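You operate a simulated robot arm through the tools that you are given. There is no shell and no other tool.

Carry out the task below with a simulated two-armed robot. There is one attempt and no reset: what you move stays moved.

TASK
Thin the mix in the clear can to the red line and stir it smooth.
Fine: use the white jug and the blue stirrer, put both back, nothing new in the black tray, and close the lid. Set down upright: white jug. Where these are worked on the way, their far stop is far enough and under half their travel is too little: lid of the clear can.

Only the result counts: the job must be done as asked and must still hold three seconds after the hand-in. Knocking over, shifting, dropping, spilling or breaking anything else fails it. Lids that push on must go on centred and level and be pressed home; caps that screw on are set level and turned clockwise until they are tight.

THE ROBOT
Two 7-joint arms with fingered hands on one trunk that stands fixed in place. Base frame: the origin is at the foot of the trunk, x ahead of it, y to its left, z up; the work surface is at about z = 80. Readings come in cm, degrees, newtons and seconds.
The left shoulder is at [6, 16.6, 97.6], the right one opposite. With the tool pointing down near the work surface each hand reaches from about 36 to 86 cm from the base axis, measured 20 degrees to its own side. Payload 5 kg a hand.
Tool frame (each hand has its own): the origin (TCP) lies between the finger pads and is the grasp point; the fingertips stand 3.2 cm ahead of it; z points along the fingers, y is the line along which they close. The gripper opens to 16 cm; its body begins 8.9 cm behind the TCP. The gripper is a hand of 3 fingers: y runs from the thumb to the fingers, the wrist lies at [0, 0, -26.7] in the tool frame, and closing takes about 1.5 s.
Orientation is that of the tool frame in the base frame, as a unit quaternion [x, y, z, w]. With the fingers straight down and closing along the base's y, the tool's x points along the base's -x, its y along +y and its z along -z.

THE INTERFACE
- The arms move only by the tool servo_tool. It takes "left_commands", "right_commands" or both (then of equal length, played together; a hand with none holds still); each is text: rows parted by semicolons, each of 7 numbers parted by spaces: the shift along the base's x, y, z in cm, then the turn, a rotation vector about the base's x, y, z in degrees, then the gripper command, from -1 (shut) to 1 (fully open), values between in proportion. In form: tx ty tz ax ay az hand; .... A call has 1 to 20 rows; each row shifts and turns the commanded pose from where the row before left it. Rows are played at 5 a second. More than 5 cm and 8.6 degrees between two rows, or a gripper value outside its range, and nothing of the call is played. A pose out of reach is approached as far as the arm can. The call stops where the force on the tool passes 40 N (or 10 N more than at its start, if that is more) or the arm is blocked; 0.2 s more then pass. Each finger travels about 4.5 cm/s and halts on what it meets, pressing with about 33 N; the grip force reading is that of the motor and also rises with nothing between the fingers. The clock runs only during rows and for 0.2 s after the last one: add rows that do not move to give the fingers time. It gives the time, the measured TCP pose, the force on the tool (base axes), the opening and the grip force at its end, in the units of the frame above (readings bear some noise), with the torque about the TCP (base axes, N m) and any sound that the robot's microphone picked up, and new pictures: "pictures" is both (left out), scene, wrist or none (wrist: the cameras of the hands that moved).
- Cameras (640 x 400 px; columns grow to the right, rows downward): "scene" is now at [5.44, 1.17, 162.68]; the picture's right is [0.14, -0.99, 0.00], its down [-0.63, -0.09, -0.77] and it looks along [0.76, 0.10, -0.64] (base axes); focal length 319 px, centre (320, 200). "left" rides on the left gripper at [-6.5, -0.4, -11.6] in its tool frame; the picture's right is [0.06, -1.00, 0.00], its down [0.87, 0.05, -0.49] and it looks along [0.49, 0.03, 0.87] (tool axes); focal length 261 px, centre (320, 200). "right" rides on the right gripper at [6.5, -0.4, -11.6] in its tool frame; the picture's right is [0.06, 1.00, 0.00], its down [-0.87, 0.05, -0.49] and it looks along [-0.49, 0.03, 0.87] (tool axes); focal length 261 px, centre (320, 200). There is no depth. A picture from a camera that has moved, and an enlarged one, comes with that camera's place and axes in the base frame and with its lens.
- raise_lower(by): slides the trunk up (or, below 0, down) by that many cm; the arms and the scene camera ride with it, the base frame stays. It gives what a move gives, with no picture.
- preshape(shape, hand): the hand has 3 fingers and takes this shape, open, in about a second: jaw (thumb against the fingers, like two jaws); tri (thumb and two fingers); tip (a fingertip pinch); poke (one finger out to press); point (the index stretched); flat (the hand flat); cup (the hand cupped); fist (a fist). The gripper value then closes the fingers along that shape, each until it touches; the sizes above hold for jaw. It gives what a move gives, with no picture.
- turn_head(pan, tilt): turns the head with the scene camera to pan (to the left, within 86 degrees either way) and tilt (down, from -29 to 69), counted from straight ahead of the robot. It gives what a move gives, and a new picture of the scene camera.
- enlarge(camera, box): a new picture of the part [left, top, right, bottom] of that camera's present view, enlarged. It takes no simulated time.
- sign_off(): hands the job in; it is judged then, once.

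Nothing tells you positions but the pictures and the camera data. Unless the task says otherwise, let go and move clear before handing in.

The tools are called after "Emit:" as name(argument=value, ...) on one line, values as JSON. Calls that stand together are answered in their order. servo_tool: Moves the arms, as the interface text tells. Its arguments: {"type":"object","properties":{"left_commands":{"type":"string"},"right_commands":{"type":"string"},"pictures":{"type":"string","enum":["both","scene","wrist","none"]}},"required":[]} The other tools are called the same way: raise_lower (by) moves the trunk up or down; preshape (shape, hand) gives the hand a shape; turn_head (pan, tilt) turns the head that bears the scene camera; enlarge (camera, box) takes an enlarged picture of a part of a camera's view; sign_off () hands the job in.

At the start:

```text
t: 0.0
left_ee_pos: [43.29, 38.48, 133.14]
left_tcp_rot: [0.0, 1.0, 0.0, 0.0]
left_force: [0.5, 0.1, 0.4]
left_wrist_torque: [0.02, 0.0, 0.0]
left_grip_width: 15.99
left_grip_force: 0.0
left_shape: jaw
right_ee_pos: [53.19, -3.2, 124.39]
right_tcp_rot: [0.0, 1.0, 0.0, 0.0]
right_force: [0.3, -0.3, -0.1]
right_wrist_torque: [0.03, 0.0, 0.02]
right_grip_width: 16.0
right_grip_force: 0.1
right_shape: jaw
trunk travel left (down, up): [-52.5, 6.5]
head pan, tilt (commanded): [7.8, 39.6]
```

scene: 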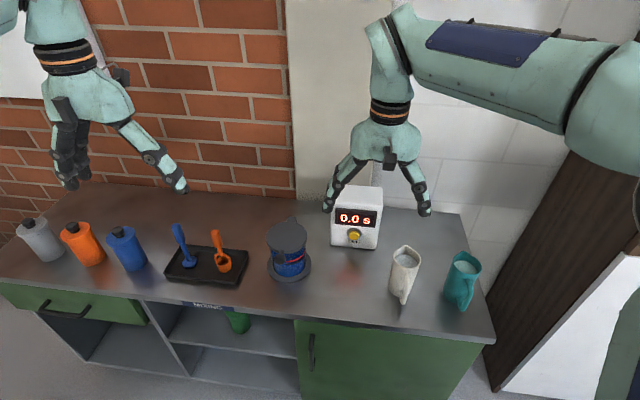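
right: 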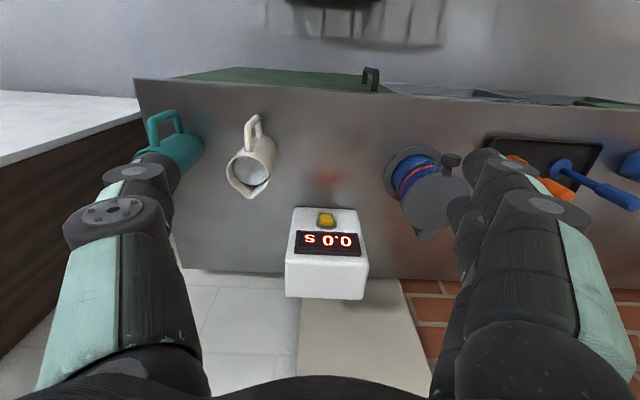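
left: 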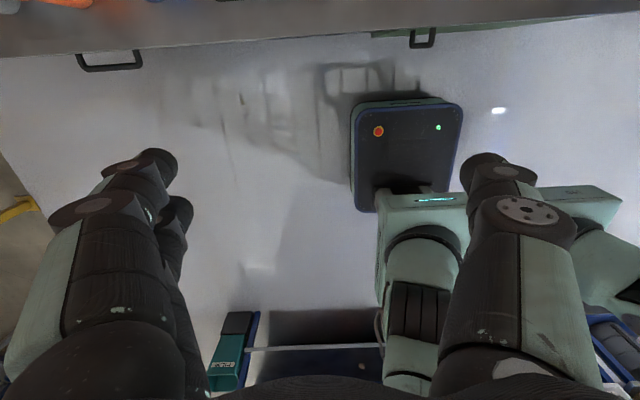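

The bench holds a clear can (with a dark lid and blue mix), a white jug, a teal jug, a black tray with blue and orange stirrers, and three bottles. I'll enlarge parts of the scene before moving anything.

Emit:
enlarge(camera="scene", box=[240, 190, 340, 290])

Emit:
enlarge(camera="scene", box=[150, 210, 260, 300])

Emit:
enlarge(camera="scene", box=[360, 220, 500, 330])

Emit:
enlarge(camera="scene", box=[140, 280, 340, 400])

Emit:
enlarge(camera="right", box=[360, 120, 520, 260])

```text
4.00 times, centred on (290, 240) of scene
camera zoom: at [5.44, 1.17, 162.68], right [0.14, -0.99, 0.0], down [-0.63, -0.09, -0.77], along [0.76, 0.1, -0.64], focal length 1275 px, centre (440, 40)
```

zoom: 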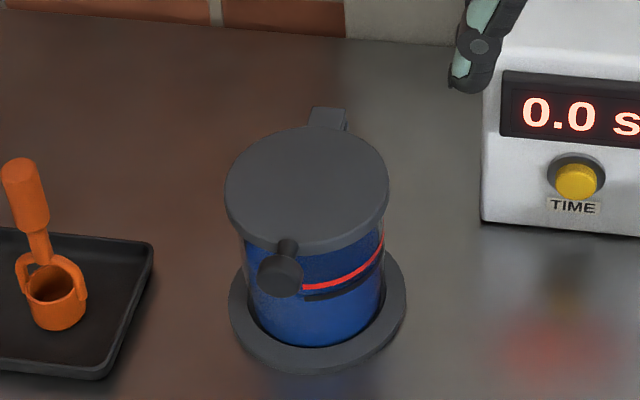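

```text
4.44 times, centred on (205, 255) of scene
camera zoom: at [5.44, 1.17, 162.68], right [0.14, -0.99, 0.0], down [-0.63, -0.09, -0.77], along [0.76, 0.1, -0.64], focal length 1417 px, centre (831, -44)
```

zoom: 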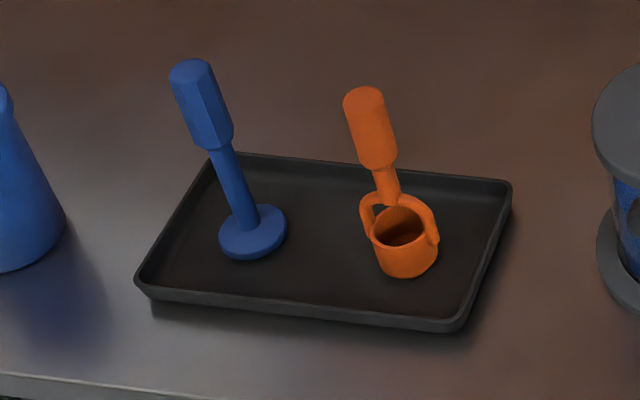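

```text
3.64 times, centred on (430, 275) of scene
camera zoom: at [5.44, 1.17, 162.68], right [0.14, -0.99, 0.0], down [-0.63, -0.09, -0.77], along [0.76, 0.1, -0.64], focal length 1159 px, centre (-80, -73)
```

zoom: 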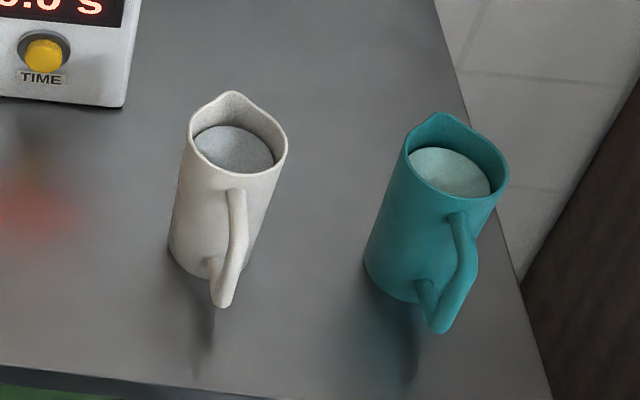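

```text
3.20 times, centred on (240, 340) of scene
camera zoom: at [5.44, 1.17, 162.68], right [0.14, -0.99, 0.0], down [-0.63, -0.09, -0.77], along [0.76, 0.1, -0.64], focal length 1020 px, centre (576, -248)
```

zoom: 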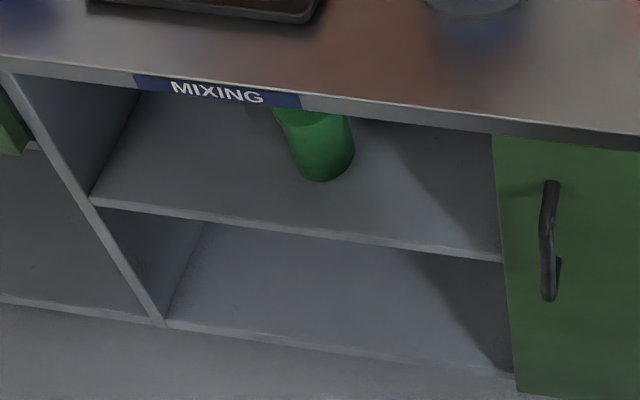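

```text
2.86 times, centred on (440, 190) of right
camera zoom: at [46.54, -3.54, 136.0], right [-0.06, 1.0, 0.0], down [0.87, 0.05, 0.49], along [0.49, 0.03, -0.87], focal length 745 px, centre (-23, 229)
```

zoom: 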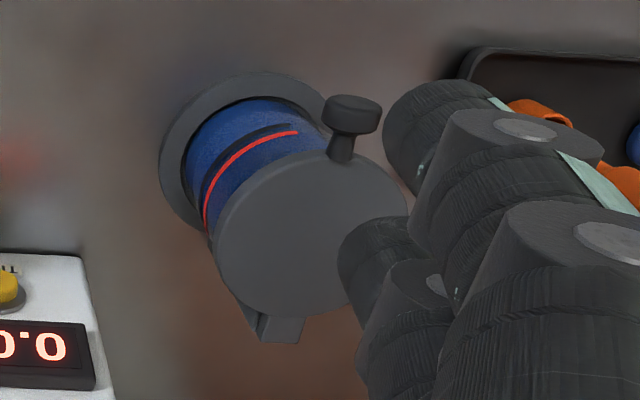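

The can is at about (68.5, 19.7) with its lid top near z=95, and the knob sticks out toward the robot. The hinge is at the back. The white jug is at about (66, -15) and the blue stirrer at about (66, 52). I'll zoom in further on the details.

Emit:
enlarge(camera="scene", box=[262, 210, 318, 245])

Emit:
enlarge(camera="scene", box=[262, 245, 318, 285])

Emit:
enlarge(camera="scene", box=[380, 235, 430, 310])

Emit:
enlarge(camera="scene", box=[325, 180, 390, 255])

Emit:
enlarge(camera="scene", box=[160, 215, 210, 285])

Emit:
enlarge(camera="right", box=[220, 110, 300, 210])

```text
11.43 times, centred on (290, 228) of scene
camera zoom: at [5.44, 1.17, 162.68], right [0.14, -0.99, 0.0], down [-0.63, -0.09, -0.77], along [0.76, 0.1, -0.64], focal length 3643 px, centre (663, -114)
```

zoom: 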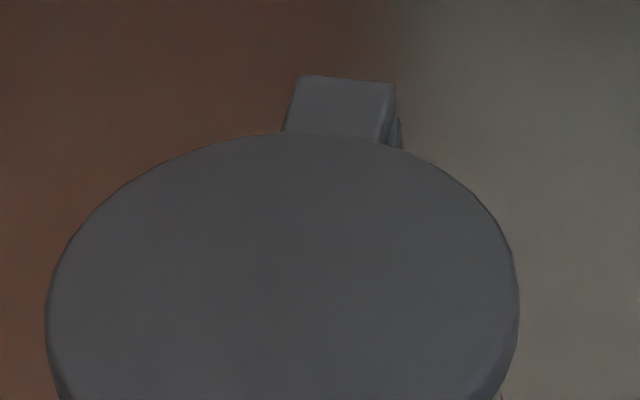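

```text
10.00 times, centred on (290, 265) of scene
camera zoom: at [5.44, 1.17, 162.68], right [0.14, -0.99, 0.0], down [-0.63, -0.09, -0.77], along [0.76, 0.1, -0.64], focal length 3188 px, centre (620, -450)
```

zoom: 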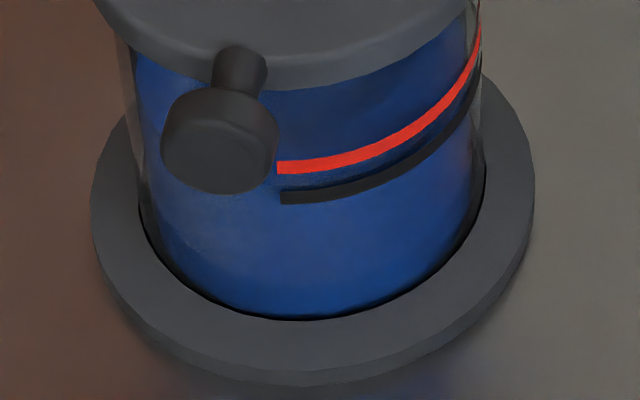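

```text
5.33 times, centred on (405, 272) of scene
camera zoom: at [5.44, 1.17, 162.68], right [0.14, -0.99, 0.0], down [-0.63, -0.09, -0.77], along [0.76, 0.1, -0.64], focal length 1700 px, centre (-133, -187)
```

zoom: 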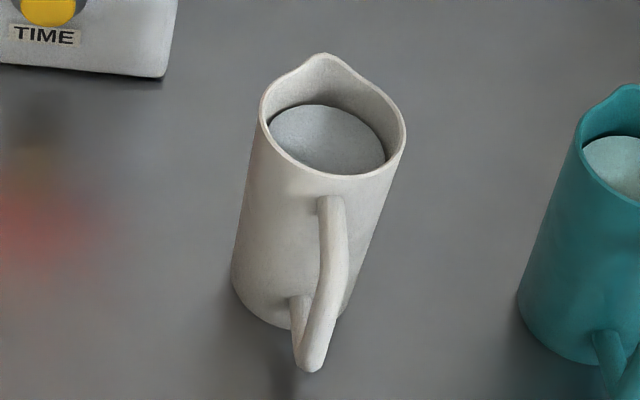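

```text
5.33 times, centred on (358, 218) of scene
camera zoom: at [5.44, 1.17, 162.68], right [0.14, -0.99, 0.0], down [-0.63, -0.09, -0.77], along [0.76, 0.1, -0.64], focal length 1700 px, centre (120, 107)
```

zoom: 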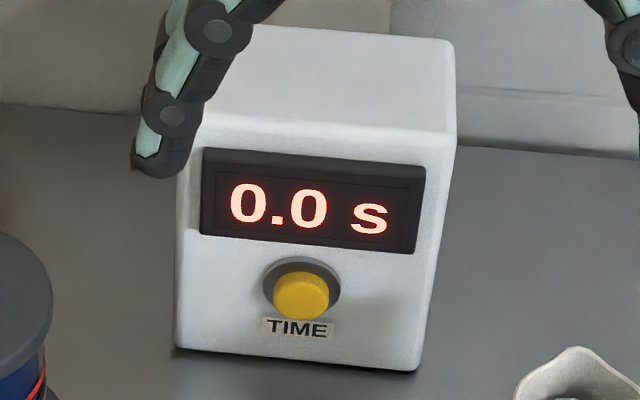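

```text
5.71 times, centred on (185, 250) of scene
camera zoom: at [5.44, 1.17, 162.68], right [0.14, -0.99, 0.0], down [-0.63, -0.09, -0.77], along [0.76, 0.1, -0.64], focal length 1821 px, centre (1091, -86)
```

zoom: 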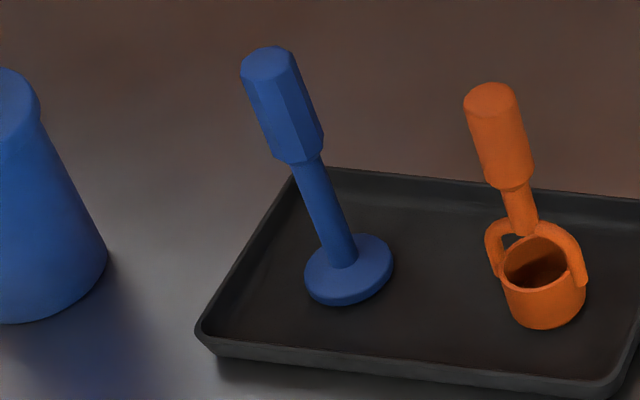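

```text
4.00 times, centred on (260, 160) of right
camera zoom: at [46.54, -3.54, 136.0], right [-0.06, 1.0, 0.0], down [0.87, 0.05, 0.49], along [0.49, 0.03, -0.87], focal length 1043 px, centre (560, 360)
```

zoom: 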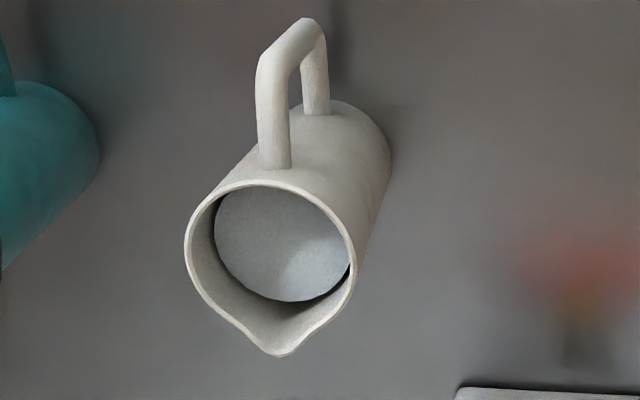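

The lid knob sticks out toward the robot and the jug's spout faces away from it, with its handle toward it. I'll lower the trunk a little for better low reach, then bring the left hand forward to look at the can front and move the right hand aside toward the jug.

Emit:
raise_lower(by=-12)

Emit:
servo_tool(left_commands="1 -1.5 -1.2 0 -8 0 1; 1 -1.5 -1.2 0 -8 0 1; 1 -1.5 -1.2 0 -8 0 1; 1 -1.5 -1.2 0 -8 0 1; 1 -1.5 -1.2 0 -8 0 1; 1 -1.5 -1.2 0 -8 0 1; 1 -1.5 -1.2 0 -8 0 1; 1 -1.5 -1.2 0 -8 0 1; 1 -1.5 -1.2 0 -8 0 1; 1 -1.5 -1.2 0 -8 0 1", right_commands="0 -1.3 0 0 -7 0 1; 0 -1.3 0 0 -7 0 1; 0 -1.3 0 0 -7 0 1; 0 -1.3 0 0 -7 0 1; 0 -1.3 0 0 -7 0 1; 0 -1.3 0 0 -7 0 1; 0 -1.3 0 0 -7 0 1; 0 -1.3 0 0 -7 0 1; 0 -1.3 0 0 -7 0 1; 0 -1.3 0 0 -7 0 1")

```text
t: 1.5
left_ee_pos: [43.21, 38.48, 121.03]
left_tcp_rot: [-0.001, 1.0, 0.0, 0.001]
left_force: [-0.5, 0.1, -0.2]
left_wrist_torque: [0.01, -0.01, 0.0]
left_grip_width: 15.98
left_grip_force: 0.0
left_shape: jaw
right_ee_pos: [53.03, -3.1, 112.33]
right_tcp_rot: [0.0, 1.0, 0.0, 0.0]
right_force: [-0.6, 0.1, -0.3]
right_wrist_torque: [-0.01, 0.0, 0.0]
right_grip_width: 15.99
right_grip_force: 0.1
right_shape: jaw
trunk travel left (down, up): [-40.5, 18.5]
head pan, tilt (commanded): [7.8, 39.6]
```

```text
t: 3.9
left_ee_pos: [55.71, 13.19, 116.2]
left_tcp_rot: [0.081, 0.736, -0.069, 0.669]
left_force: [-0.7, -0.1, 0.2]
left_wrist_torque: [0.01, -0.01, -0.04]
left_grip_width: 15.98
left_grip_force: 0.1
left_shape: jaw
left hand out of reach, approached as far as the arm can: row 9, 10
right_ee_pos: [53.1, -16.01, 112.37]
right_tcp_rot: [-0.001, 0.82, 0.001, 0.573]
right_force: [0.0, -0.5, 0.7]
right_wrist_torque: [-0.04, 0.02, -0.01]
right_grip_width: 15.97
right_grip_force: 0.1
right_shape: jaw
trunk travel left (down, up): [-40.5, 18.5]
head pan, tilt (commanded): [7.8, 39.6]
stopped in row 10 (left hand): the arm was blocked; the commanded pose is now the measured one
camera scene: at [5.42, 1.23, 150.68], right [0.14, -0.99, 0.0], down [-0.63, -0.09, -0.77], along [0.76, 0.1, -0.64], focal length 319 px, centre (320, 200)
camera right: at [39.89, -16.47, 110.26], right [-0.02, 1.0, -0.06], down [-0.17, 0.05, 0.98], along [0.99, 0.03, 0.16], focal length 261 px, centre (320, 200)
camera left: at [44.82, 14.99, 123.78], right [-0.22, -0.97, -0.07], down [-0.55, 0.18, -0.82], along [0.81, -0.14, -0.57], focal length 261 px, centre (320, 200)
```

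scene: 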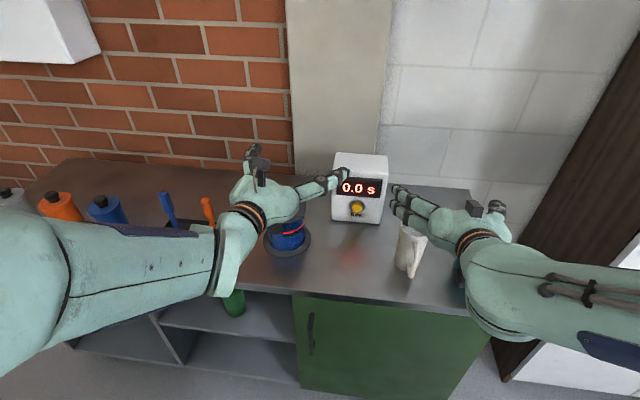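
right: 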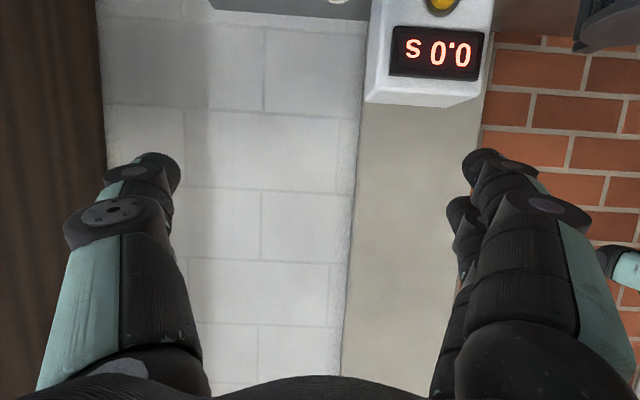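
left: 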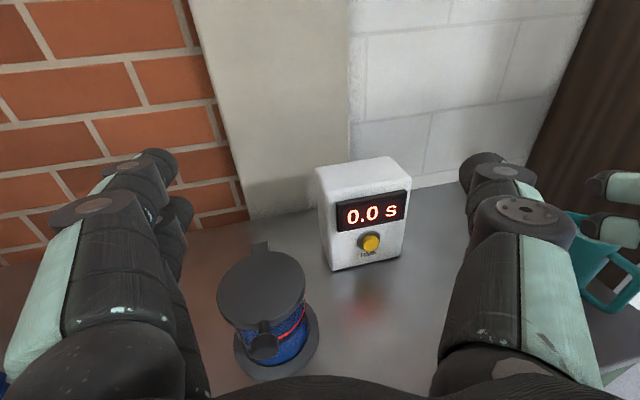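

The left arm hit a joint limit near the end of that move, but nothing on the bench was touched. The left wrist camera can now see the can, so I'll zoom in on it.

Emit:
enlarge(camera="left", box=[205, 235, 335, 390])

Emit:
enlarge(camera="scene", box=[255, 200, 325, 270])

```text
2.58 times, centred on (270, 312) of left
camera zoom: at [44.82, 14.99, 123.78], right [-0.22, -0.97, -0.07], down [-0.55, 0.18, -0.82], along [0.81, -0.14, -0.57], focal length 673 px, centre (449, -90)
```

zoom: 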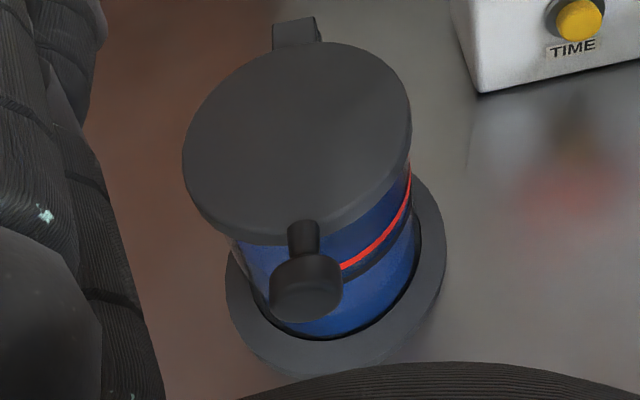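

```text
5.71 times, centred on (290, 235) of scene
camera zoom: at [5.42, 1.23, 150.68], right [0.14, -0.99, 0.0], down [-0.63, -0.09, -0.77], along [0.76, 0.1, -0.64], focal length 1821 px, centre (491, 0)
```

zoom: 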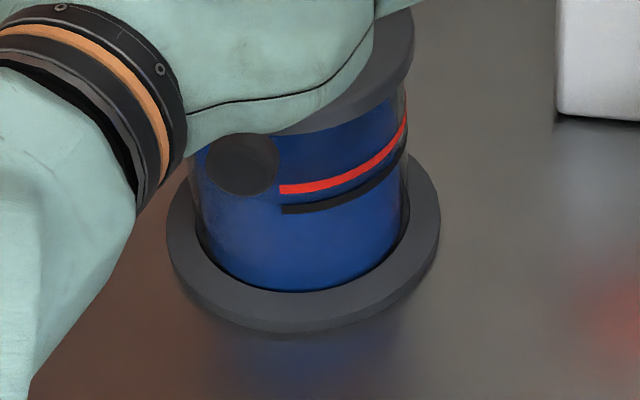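

The knob centre triangulates to about (60.0, 19.7, 95.5) and the hinge to about (76, 19.7, 94). I plan to lift the lid with one stretched finger under the knob, so I'll try the point shape on the left hand and check where the finger sits.

Emit:
preshape(hand="left", shape="point")

Emit:
servo_tool(left_commands="-1 1.5 0.5 0 0 -4 -1; -1 1.5 0.5 0 0 -4 -1; -1 1.5 0.5 0 0 -4 -1; 0 1.5 0 0 0 -4 -1; 0 1.5 0 0 0 -4 -1; 0 1.5 0 0 0 -4 -1; 0 1 0 0 0 -4 -1; 0 1 0 0 0 -4 -1")

```text
t: 4.8
left_ee_pos: [55.53, 13.13, 116.13]
left_tcp_rot: [0.082, 0.737, -0.069, 0.668]
left_force: [0.1, -0.2, 0.0]
left_wrist_torque: [0.05, 0.01, -0.02]
left_grip_width: 0.0
left_grip_force: 0.0
left_shape: point
right_ee_pos: [52.93, -16.21, 112.37]
right_tcp_rot: [-0.001, 0.819, 0.001, 0.574]
right_force: [-0.6, 0.4, -0.2]
right_wrist_torque: [-0.03, 0.01, 0.01]
right_grip_width: 16.01
right_grip_force: 0.0
right_shape: jaw
trunk travel left (down, up): [-40.5, 18.5]
head pan, tilt (commanded): [7.8, 39.6]
```

```text
t: 6.6
left_ee_pos: [53.02, 24.21, 117.86]
left_tcp_rot: [0.281, 0.686, -0.25, 0.623]
left_force: [0.6, 0.8, -0.1]
left_wrist_torque: [0.0, 0.0, -0.05]
left_grip_width: 0.0
left_grip_force: 0.0
left_shape: point
left hand out of reach, approached as far as the arm can: row 1
right_ee_pos: [53.07, -16.08, 112.38]
right_tcp_rot: [0.0, 0.819, 0.0, 0.574]
right_force: [0.1, 0.0, -0.4]
right_wrist_torque: [-0.03, -0.03, 0.0]
right_grip_width: 15.99
right_grip_force: 0.1
right_shape: jaw
trunk travel left (down, up): [-40.5, 18.5]
head pan, tilt (commanded): [7.8, 39.6]
camera scene: at [5.45, 1.19, 150.68], right [0.14, -0.99, 0.0], down [-0.63, -0.09, -0.77], along [0.76, 0.1, -0.64], focal length 319 px, centre (320, 200)
camera left: at [44.73, 31.41, 125.5], right [-0.7, -0.71, -0.07], down [-0.37, 0.44, -0.82], along [0.61, -0.55, -0.57], focal length 261 px, centre (320, 200)
```

scene: 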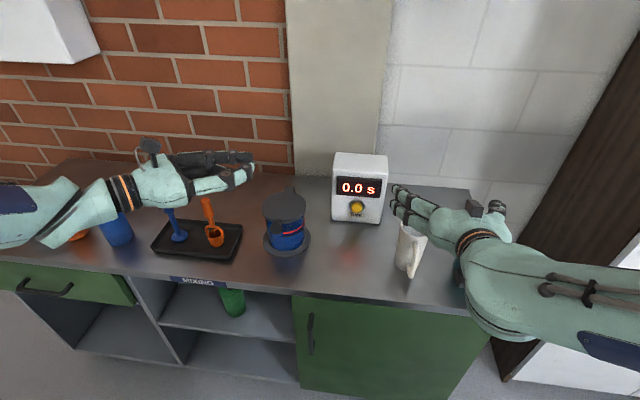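
left: 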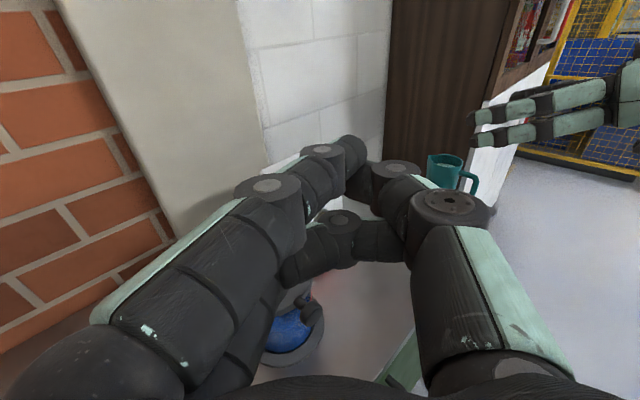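

Emit:
enlarge(camera="scene", box=[100, 125, 320, 260])

Emit:
enlarge(camera="left", box=[90, 110, 590, 400])

```text
2.91 times, centred on (210, 192) of scene
camera zoom: at [5.45, 1.19, 150.68], right [0.14, -0.99, 0.0], down [-0.63, -0.09, -0.77], along [0.76, 0.1, -0.64], focal length 927 px, centre (640, 222)
```

zoom: 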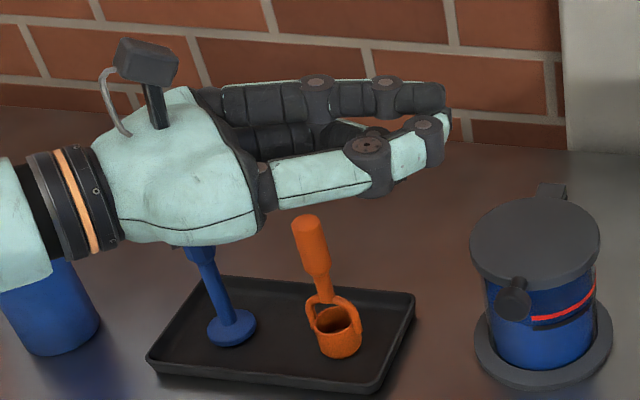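

```text
1.28 times, centred on (340, 255) of left
camera zoom: at [44.73, 31.41, 125.5], right [-0.7, -0.71, -0.07], down [-0.37, 0.44, -0.82], along [0.61, -0.55, -0.57], focal length 334 px, centre (294, 130)
```

zoom: 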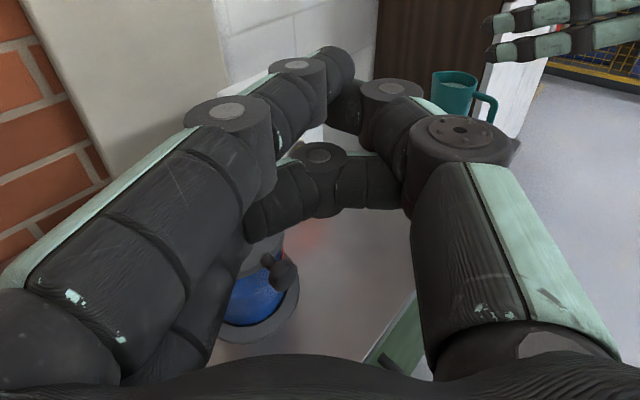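

Emit:
servo_tool(left_commands="0 0 0 0 0 0 1; 0 0 0 0 0 0 1; 0 0 0 0 0 0 1; 0 0 0 0 0 0 1; 0 0 0 0 0 0 1; 0 0 0 0 0 0 1")

Emit:
enlarge(camera="scene", box=[100, 125, 320, 260])

```text
t: 8.0
left_ee_pos: [52.93, 24.17, 117.8]
left_tcp_rot: [0.281, 0.685, -0.25, 0.624]
left_force: [-0.3, 0.2, 0.2]
left_wrist_torque: [0.02, 0.02, 0.0]
left_grip_width: 0.01
left_grip_force: 0.0
left_shape: point
right_ee_pos: [52.97, -16.24, 112.24]
right_tcp_rot: [0.0, 0.819, 0.0, 0.574]
right_force: [-0.4, -0.5, -0.7]
right_wrist_torque: [-0.01, -0.01, 0.0]
right_grip_width: 16.0
right_grip_force: 0.0
right_shape: jaw
trunk travel left (down, up): [-40.5, 18.5]
head pan, tilt (commanded): [7.8, 39.6]
camera scene: at [5.44, 1.17, 150.68], right [0.14, -0.99, 0.0], down [-0.63, -0.09, -0.77], along [0.76, 0.1, -0.64], focal length 319 px, centre (320, 200)
camera left: at [44.71, 31.37, 125.52], right [-0.7, -0.71, -0.07], down [-0.37, 0.44, -0.82], along [0.61, -0.55, -0.57], focal length 261 px, centre (320, 200)
```

scene: 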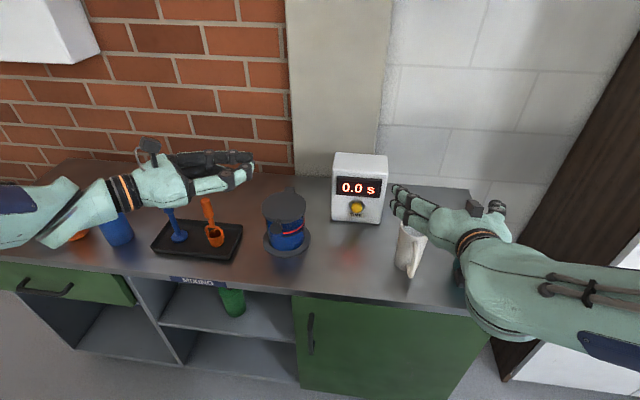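
left: 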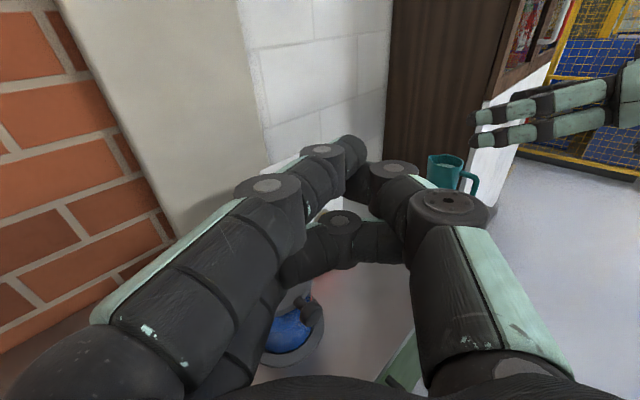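

```text
2.91 times, centred on (210, 192) of scene
camera zoom: at [5.44, 1.17, 150.68], right [0.14, -0.99, 0.0], down [-0.63, -0.09, -0.77], along [0.76, 0.1, -0.64], focal length 927 px, centre (640, 222)
```

zoom: 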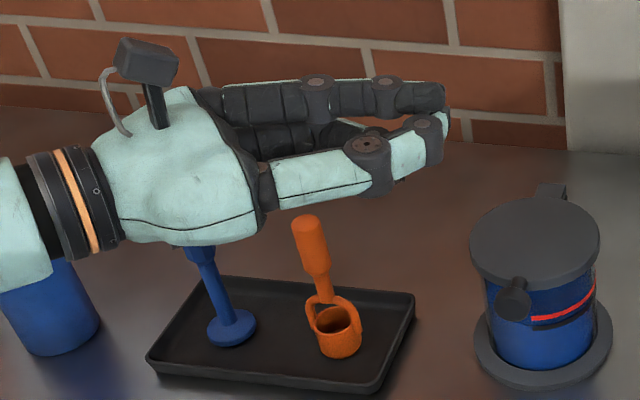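

The point shape gives a compact hand with the index finger on top, pointing at about -45° heading. I'll bring it down in front of the can, below knob height, and then check before going under the knob.

Emit:
servo_tool(left_commands="-0.7 1.6 0 0 0 0 -1; -0.7 1.7 0 0 0 0 -1; 0 0 -4 0 0 0 -1; 0 0 -4 0 0 0 -1; 0 0 -4 0 0 0 -1; 0 0 -4 0 0 0 -1; 0 0 -4 0 0 0 -1; 0 0 -4 0 0 0 -1; 0 0 -3.8 0 0 0 -1")

Emit:
enlarge(camera="scene", box=[180, 170, 330, 290])

```text
t: 10.0
left_ee_pos: [51.58, 27.5, 90.12]
left_tcp_rot: [0.281, 0.685, -0.25, 0.624]
left_force: [0.4, -0.1, -0.6]
left_wrist_torque: [-0.02, -0.03, -0.05]
left_grip_width: 0.0
left_grip_force: 0.1
left_shape: point
right_ee_pos: [52.95, -16.14, 112.29]
right_tcp_rot: [-0.002, 0.819, 0.002, 0.574]
right_force: [-0.5, -0.3, 0.6]
right_wrist_torque: [-0.05, -0.02, -0.01]
right_grip_width: 15.99
right_grip_force: 0.1
right_shape: jaw
trunk travel left (down, up): [-40.5, 18.5]
head pan, tilt (commanded): [7.8, 39.6]
camera scene: at [5.46, 1.23, 150.69], right [0.14, -0.99, 0.0], down [-0.63, -0.09, -0.77], along [0.76, 0.1, -0.64], focal length 319 px, centre (320, 200)
camera left: at [43.34, 34.72, 97.7], right [-0.7, -0.71, -0.07], down [-0.37, 0.44, -0.82], along [0.61, -0.55, -0.57], focal length 261 px, centre (320, 200)
```

scene: 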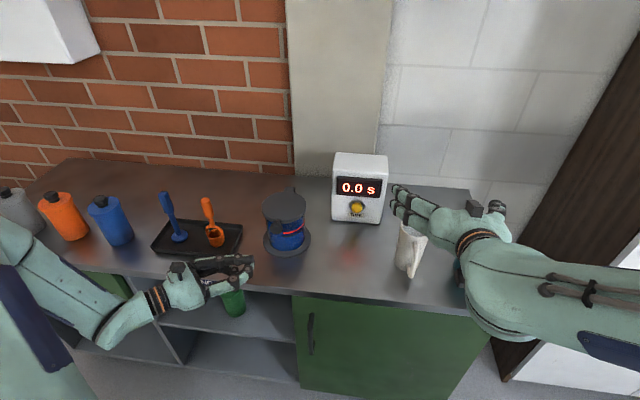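
left: 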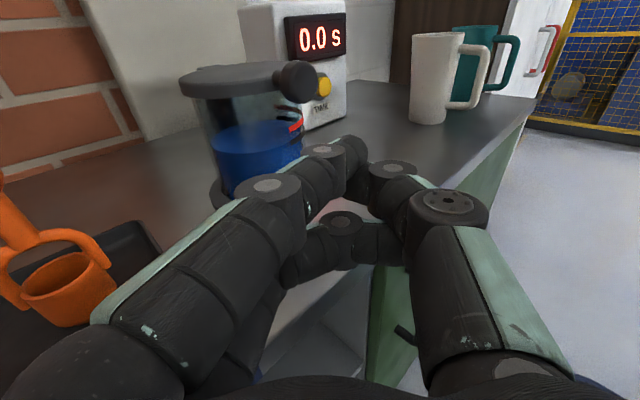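

```text
3.33 times, centred on (255, 230) of scene
camera zoom: at [5.46, 1.23, 150.69], right [0.14, -0.99, 0.0], down [-0.63, -0.09, -0.77], along [0.76, 0.1, -0.64], focal length 1062 px, centre (537, 100)
```

zoom: 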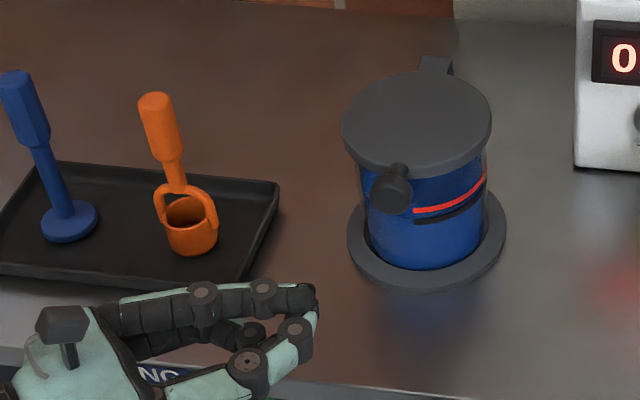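

Now the left camera sees into the can from the side, so I'll zoom in to read the mix level against the red line.

Emit:
enlarge(camera="left", box=[165, 40, 345, 200])

```text
2.50 times, centred on (255, 120) of left
camera zoom: at [43.34, 34.72, 97.7], right [-0.7, -0.71, -0.07], down [-0.37, 0.44, -0.82], along [0.61, -0.55, -0.57], focal length 652 px, centre (482, 400)
```

zoom: 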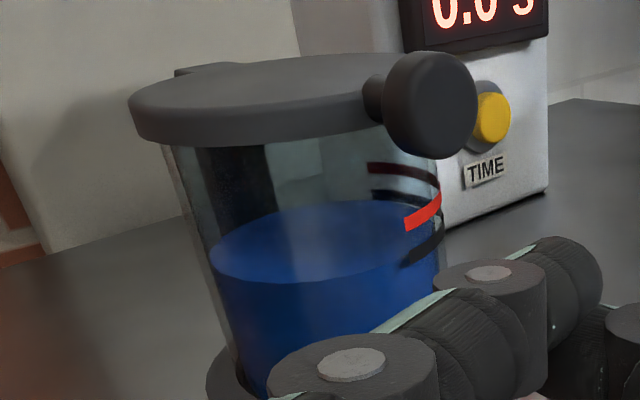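

The mix level is at about z=87.3, the red line at about 88.9 and the knob centre at about (60.9, 20.0, 94.0). I'll slide the fingertip under the knob.

Emit:
servo_tool(left_commands="0 1.5 -1 0 0 0 -1; 1.6 -1.5 0 0 0 0 -1; 1.6 -1.5 0 0 0 0 -1; 1.6 -1.5 0 0 0 0 -1; 1.5 -1.5 0 0 0 0 -1; 1.4 -1.5 0 0 0 0 -1")

Emit:
enlarge(camera="scene", box=[200, 170, 330, 280])

Emit:
enlarge(camera="left", box=[120, 0, 480, 260])

```text
t: 11.4
left_ee_pos: [59.16, 21.42, 89.08]
left_tcp_rot: [0.281, 0.686, -0.251, 0.623]
left_force: [-0.5, 0.7, 0.6]
left_wrist_torque: [-0.02, -0.02, -0.01]
left_grip_width: 0.0
left_grip_force: 0.0
left_shape: point
right_ee_pos: [53.04, -16.23, 112.33]
right_tcp_rot: [0.0, 0.819, 0.0, 0.574]
right_force: [-0.7, -0.1, -0.1]
right_wrist_torque: [0.0, 0.03, 0.0]
right_grip_width: 16.01
right_grip_force: 0.1
right_shape: jaw
trunk travel left (down, up): [-40.5, 18.5]
head pan, tilt (commanded): [7.8, 39.6]
camera scene: at [5.45, 1.17, 150.68], right [0.13, -0.99, 0.0], down [-0.63, -0.09, -0.77], along [0.76, 0.1, -0.64], focal length 319 px, centre (320, 200)
camera left: at [51.04, 28.66, 96.74], right [-0.7, -0.71, -0.07], down [-0.37, 0.44, -0.82], along [0.61, -0.55, -0.57], focal length 261 px, centre (320, 200)
```

scene: 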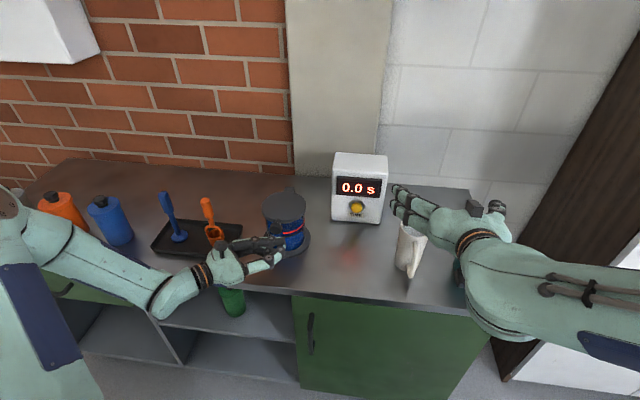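
left: 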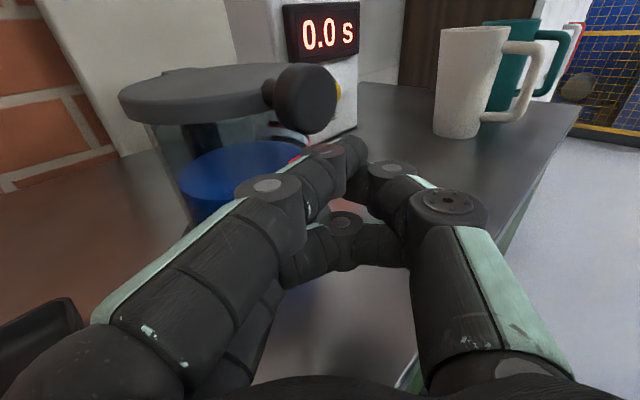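

```text
3.64 times, centred on (265, 225) of scene
camera zoom: at [5.45, 1.17, 150.68], right [0.13, -0.99, 0.0], down [-0.63, -0.09, -0.77], along [0.76, 0.1, -0.64], focal length 1159 px, centre (520, 109)
```

zoom: 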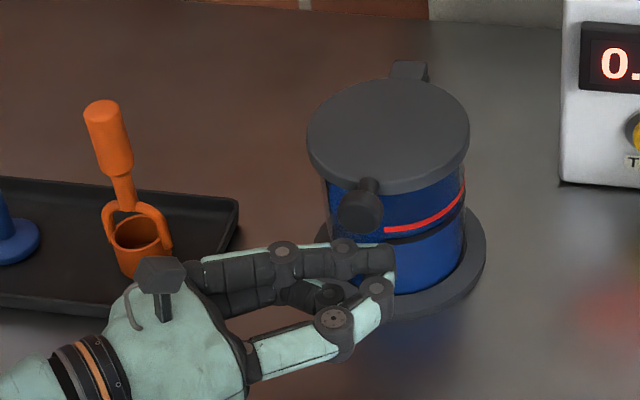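

```text
1.54 times, centred on (300, 130) of left
camera zoom: at [51.04, 28.66, 96.74], right [-0.7, -0.71, -0.07], down [-0.37, 0.44, -0.82], along [0.61, -0.55, -0.57], focal length 401 px, centre (351, 308)
```

zoom: 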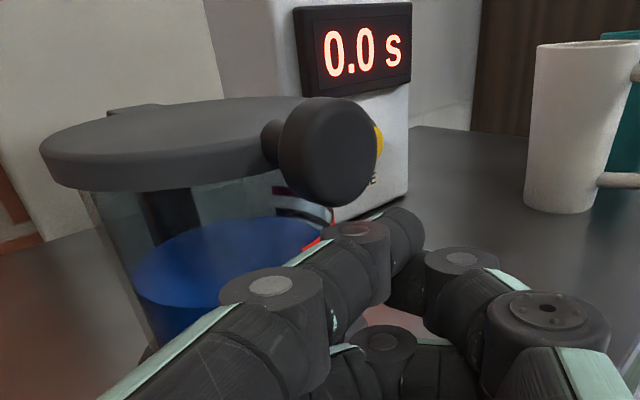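

The index fingertip is under the knob. I'll lift in small steps along the lid's arc, watching the force and the pictures.

Emit:
servo_tool(left_commands="0.3 0 0.5 0 0 0 -1; 0.2 0 0.5 0 0 0 -1; 0.2 0 0.6 0 0 0 -1; 0.1 0 0.8 0 0 0 -1; 0.1 0 0.8 0 0 0 -1; 0.1 0 0.8 0 0 0 -1")

Emit:
enlarge(camera="scene", box=[200, 170, 330, 280])

```text
t: 12.8
left_ee_pos: [60.25, 21.42, 93.19]
left_tcp_rot: [0.282, 0.685, -0.251, 0.623]
left_force: [-0.7, -0.1, -1.7]
left_wrist_torque: [0.04, -0.02, -0.02]
left_grip_width: 0.02
left_grip_force: 0.1
left_shape: point
right_ee_pos: [53.02, -16.13, 112.26]
right_tcp_rot: [0.0, 0.819, 0.0, 0.574]
right_force: [-0.4, 0.1, -0.2]
right_wrist_torque: [0.02, -0.06, -0.01]
right_grip_width: 16.0
right_grip_force: 0.1
right_shape: jaw
trunk travel left (down, up): [-40.5, 18.5]
head pan, tilt (commanded): [7.8, 39.6]
camera scene: at [5.43, 1.17, 150.68], right [0.13, -0.99, 0.0], down [-0.63, -0.09, -0.77], along [0.76, 0.1, -0.64], focal length 319 px, centre (320, 200)
camera left: at [52.04, 28.67, 100.71], right [-0.7, -0.71, -0.07], down [-0.37, 0.44, -0.82], along [0.61, -0.55, -0.57], focal length 261 px, centre (320, 200)
```

scene: 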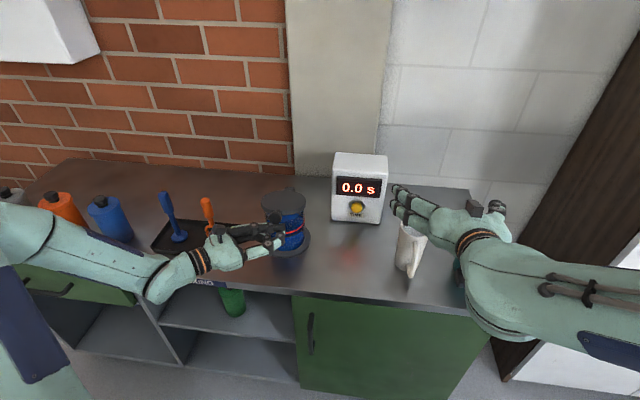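
left: 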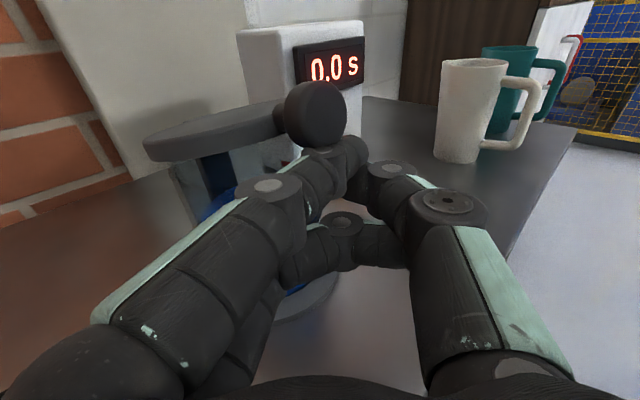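

```text
3.64 times, centred on (265, 225) of scene
camera zoom: at [5.43, 1.17, 150.68], right [0.13, -0.99, 0.0], down [-0.63, -0.09, -0.77], along [0.76, 0.1, -0.64], focal length 1159 px, centre (520, 109)
```

zoom: 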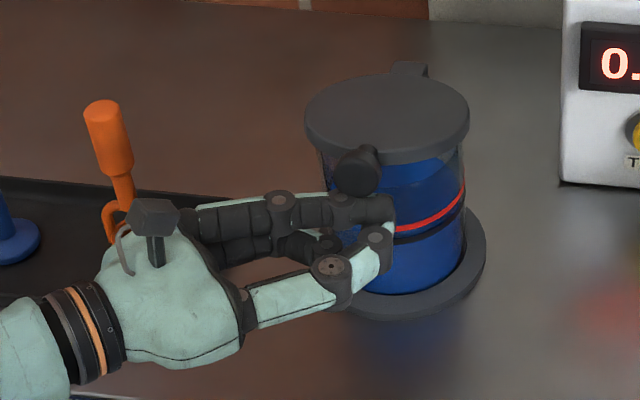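

The lid is lifting with only about 2 N of force and is now about 11° open. I'll continue along the arc.

Emit:
servo_tool(left_commands="0.4 0 1 0 0 0 -1; 0.4 0 1 0 0 0 -1; 0.4 0 1 0 0 0 -1; 0.4 0 1 0 0 0 -1; 0.4 0 1 0 0 0 -1; 0.7 0 0.9 0 0 0 -1; 0.7 0 0.9 0 0 0 -1; 0.7 0 0.9 0 0 0 -1; 0.7 0 0.9 0 0 0 -1")

Emit:
enlarge(camera="scene", box=[200, 160, 330, 270])

```text
t: 14.8
left_ee_pos: [65.01, 21.25, 101.66]
left_tcp_rot: [0.281, 0.685, -0.251, 0.623]
left_force: [-0.6, 0.4, -0.3]
left_wrist_torque: [0.01, -0.01, -0.01]
left_grip_width: 0.0
left_grip_force: 0.0
left_shape: point
right_ee_pos: [52.98, -16.19, 112.42]
right_tcp_rot: [-0.001, 0.819, 0.001, 0.574]
right_force: [-1.1, -1.0, 0.7]
right_wrist_torque: [0.02, 0.01, 0.01]
right_grip_width: 15.99
right_grip_force: 0.0
right_shape: jaw
trunk travel left (down, up): [-40.5, 18.5]
head pan, tilt (commanded): [7.8, 39.6]
camera scene: at [5.44, 1.17, 150.68], right [0.13, -0.99, 0.0], down [-0.63, -0.09, -0.77], along [0.76, 0.1, -0.64], focal length 319 px, centre (320, 200)
camera left: at [56.88, 28.6, 109.29], right [-0.7, -0.71, -0.07], down [-0.37, 0.44, -0.82], along [0.61, -0.55, -0.57], focal length 261 px, centre (320, 200)
```

scene: 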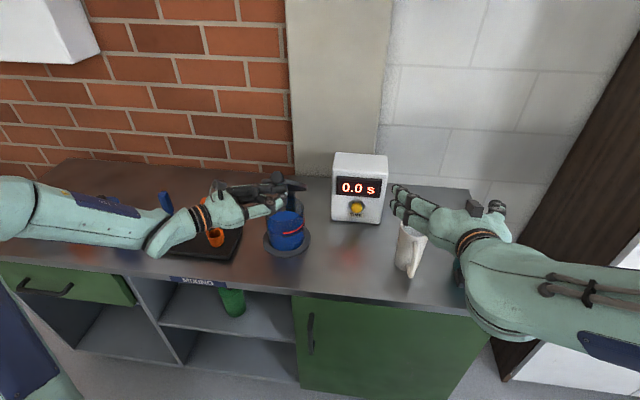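
left: 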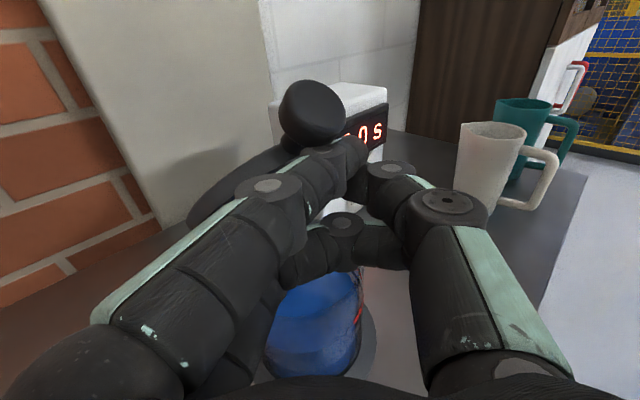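

```text
3.64 times, centred on (265, 215) of scene
camera zoom: at [5.44, 1.17, 150.68], right [0.13, -0.99, 0.0], down [-0.63, -0.09, -0.77], along [0.76, 0.1, -0.64], focal length 1159 px, centre (520, 146)
```

zoom: 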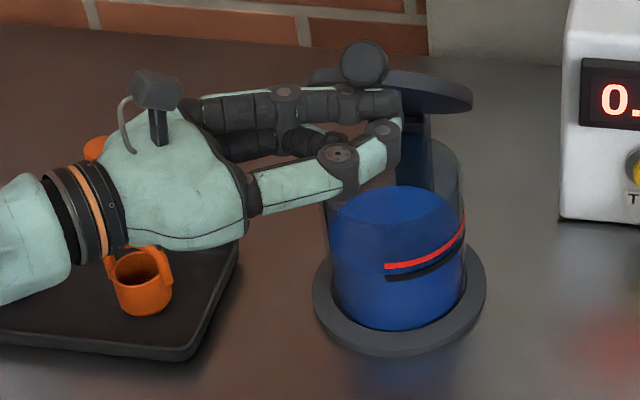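

The lid is about 45° open and the hand clears the stirrers. I'll keep following the arc.

Emit:
servo_tool(left_commands="0.8 0 0.7 0 0 0 -1; 0.8 0 0.7 0 0 0 -1; 0.8 0 0.7 0 0 0 -1; 0.8 0 0.7 0 0 0 -1; 0.95 0 0.5 0 0 0 -1; 0.95 0 0.5 0 0 0 -1; 0.95 0 0.5 0 0 0 -1; 0.95 0 0.5 0 0 0 -1")

Emit:
enlarge(camera="scene", box=[200, 150, 330, 260])

```text
t: 16.6
left_ee_pos: [72.12, 21.34, 106.54]
left_tcp_rot: [0.282, 0.686, -0.25, 0.623]
left_force: [-0.5, 0.0, -0.8]
left_wrist_torque: [0.02, 0.01, -0.01]
left_grip_width: 0.01
left_grip_force: 0.0
left_shape: point
right_ee_pos: [53.01, -16.22, 112.36]
right_tcp_rot: [-0.001, 0.819, 0.002, 0.574]
right_force: [-0.4, -0.9, 0.5]
right_wrist_torque: [0.02, 0.03, 0.04]
right_grip_width: 15.99
right_grip_force: 0.1
right_shape: jaw
trunk travel left (down, up): [-40.5, 18.5]
head pan, tilt (commanded): [7.8, 39.6]
camera scene: at [5.45, 1.16, 150.69], right [0.13, -0.99, 0.0], down [-0.63, -0.09, -0.77], along [0.76, 0.1, -0.64], focal length 319 px, centre (320, 200)
camera left: at [63.84, 28.61, 114.14], right [-0.7, -0.71, -0.07], down [-0.37, 0.44, -0.82], along [0.61, -0.55, -0.57], focal length 261 px, centre (320, 200)
```

scene: 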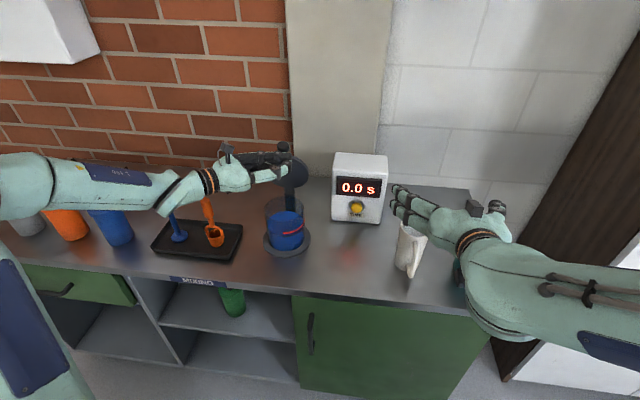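
left: 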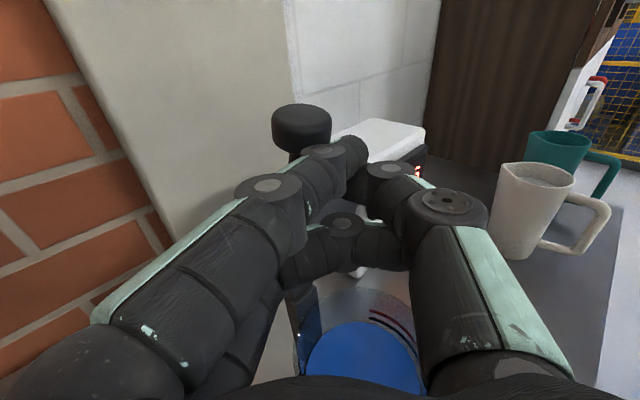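

```text
3.64 times, centred on (265, 205) of scene
camera zoom: at [5.45, 1.16, 150.69], right [0.13, -0.99, 0.0], down [-0.63, -0.09, -0.77], along [0.76, 0.1, -0.64], focal length 1159 px, centre (520, 182)
```

zoom: 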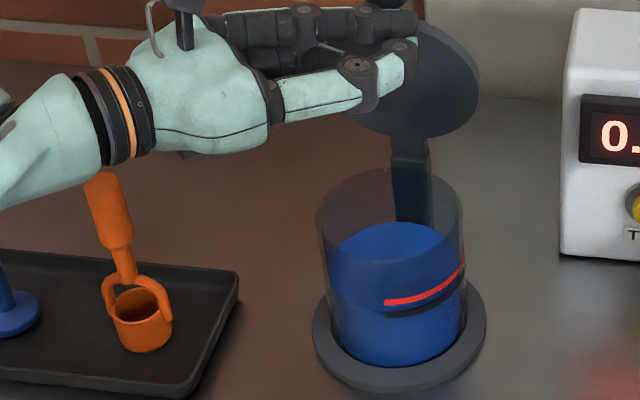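

The lid is nearly vertical. I'll push it further back until it passes vertical or meets its stop.

Emit:
servo_tool(left_commands="0.8 0 0.3 0 0 0 -1; 0.8 0 0.2 0 0 0 -1; 0.8 0 0.2 0 0 0 -1; 0.8 0 0.1 0 0 0 -1; 0.8 0 0 0 0 0 -1; 0.8 0 0 0 0 0 -1")

Emit:
enlarge(camera="scene", box=[200, 150, 330, 260])

```text
t: 18.0
left_ee_pos: [76.82, 21.45, 107.12]
left_tcp_rot: [0.281, 0.686, -0.25, 0.623]
left_force: [-0.8, 0.0, 0.5]
left_wrist_torque: [-0.04, -0.01, -0.03]
left_grip_width: 0.0
left_grip_force: 0.0
left_shape: point
right_ee_pos: [53.0, -16.14, 112.33]
right_tcp_rot: [-0.001, 0.819, 0.001, 0.574]
right_force: [1.1, 0.1, -0.8]
right_wrist_torque: [0.03, 0.02, 0.02]
right_grip_width: 16.0
right_grip_force: 0.0
right_shape: jaw
trunk travel left (down, up): [-40.5, 18.5]
head pan, tilt (commanded): [7.8, 39.6]
camera scene: at [5.45, 1.17, 150.68], right [0.14, -0.99, 0.0], down [-0.63, -0.09, -0.77], along [0.76, 0.1, -0.64], focal length 319 px, centre (320, 200)
camera left: at [68.66, 28.66, 114.85], right [-0.7, -0.71, -0.07], down [-0.37, 0.44, -0.82], along [0.61, -0.55, -0.57], focal length 261 px, centre (320, 200)
```

scene: 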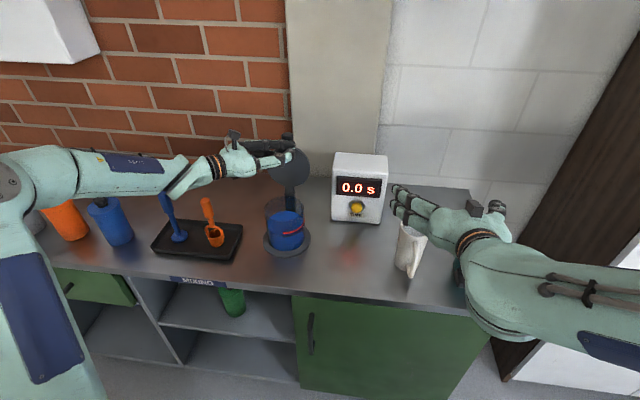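
left: 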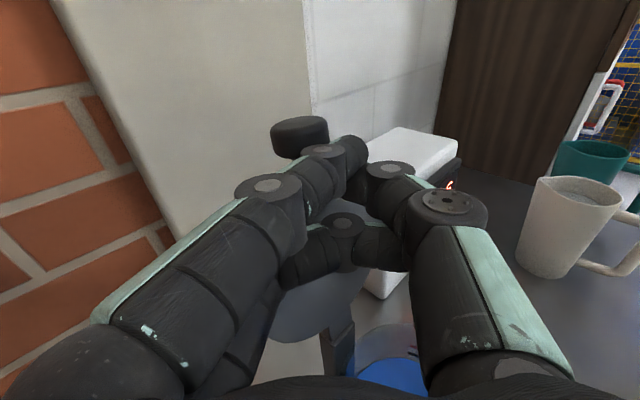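

```text
3.64 times, centred on (265, 205) of scene
camera zoom: at [5.45, 1.17, 150.68], right [0.14, -0.99, 0.0], down [-0.63, -0.09, -0.77], along [0.76, 0.1, -0.64], focal length 1159 px, centre (520, 182)
```

zoom: 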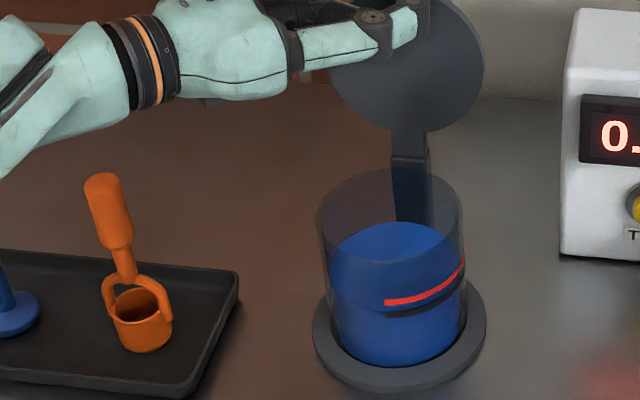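

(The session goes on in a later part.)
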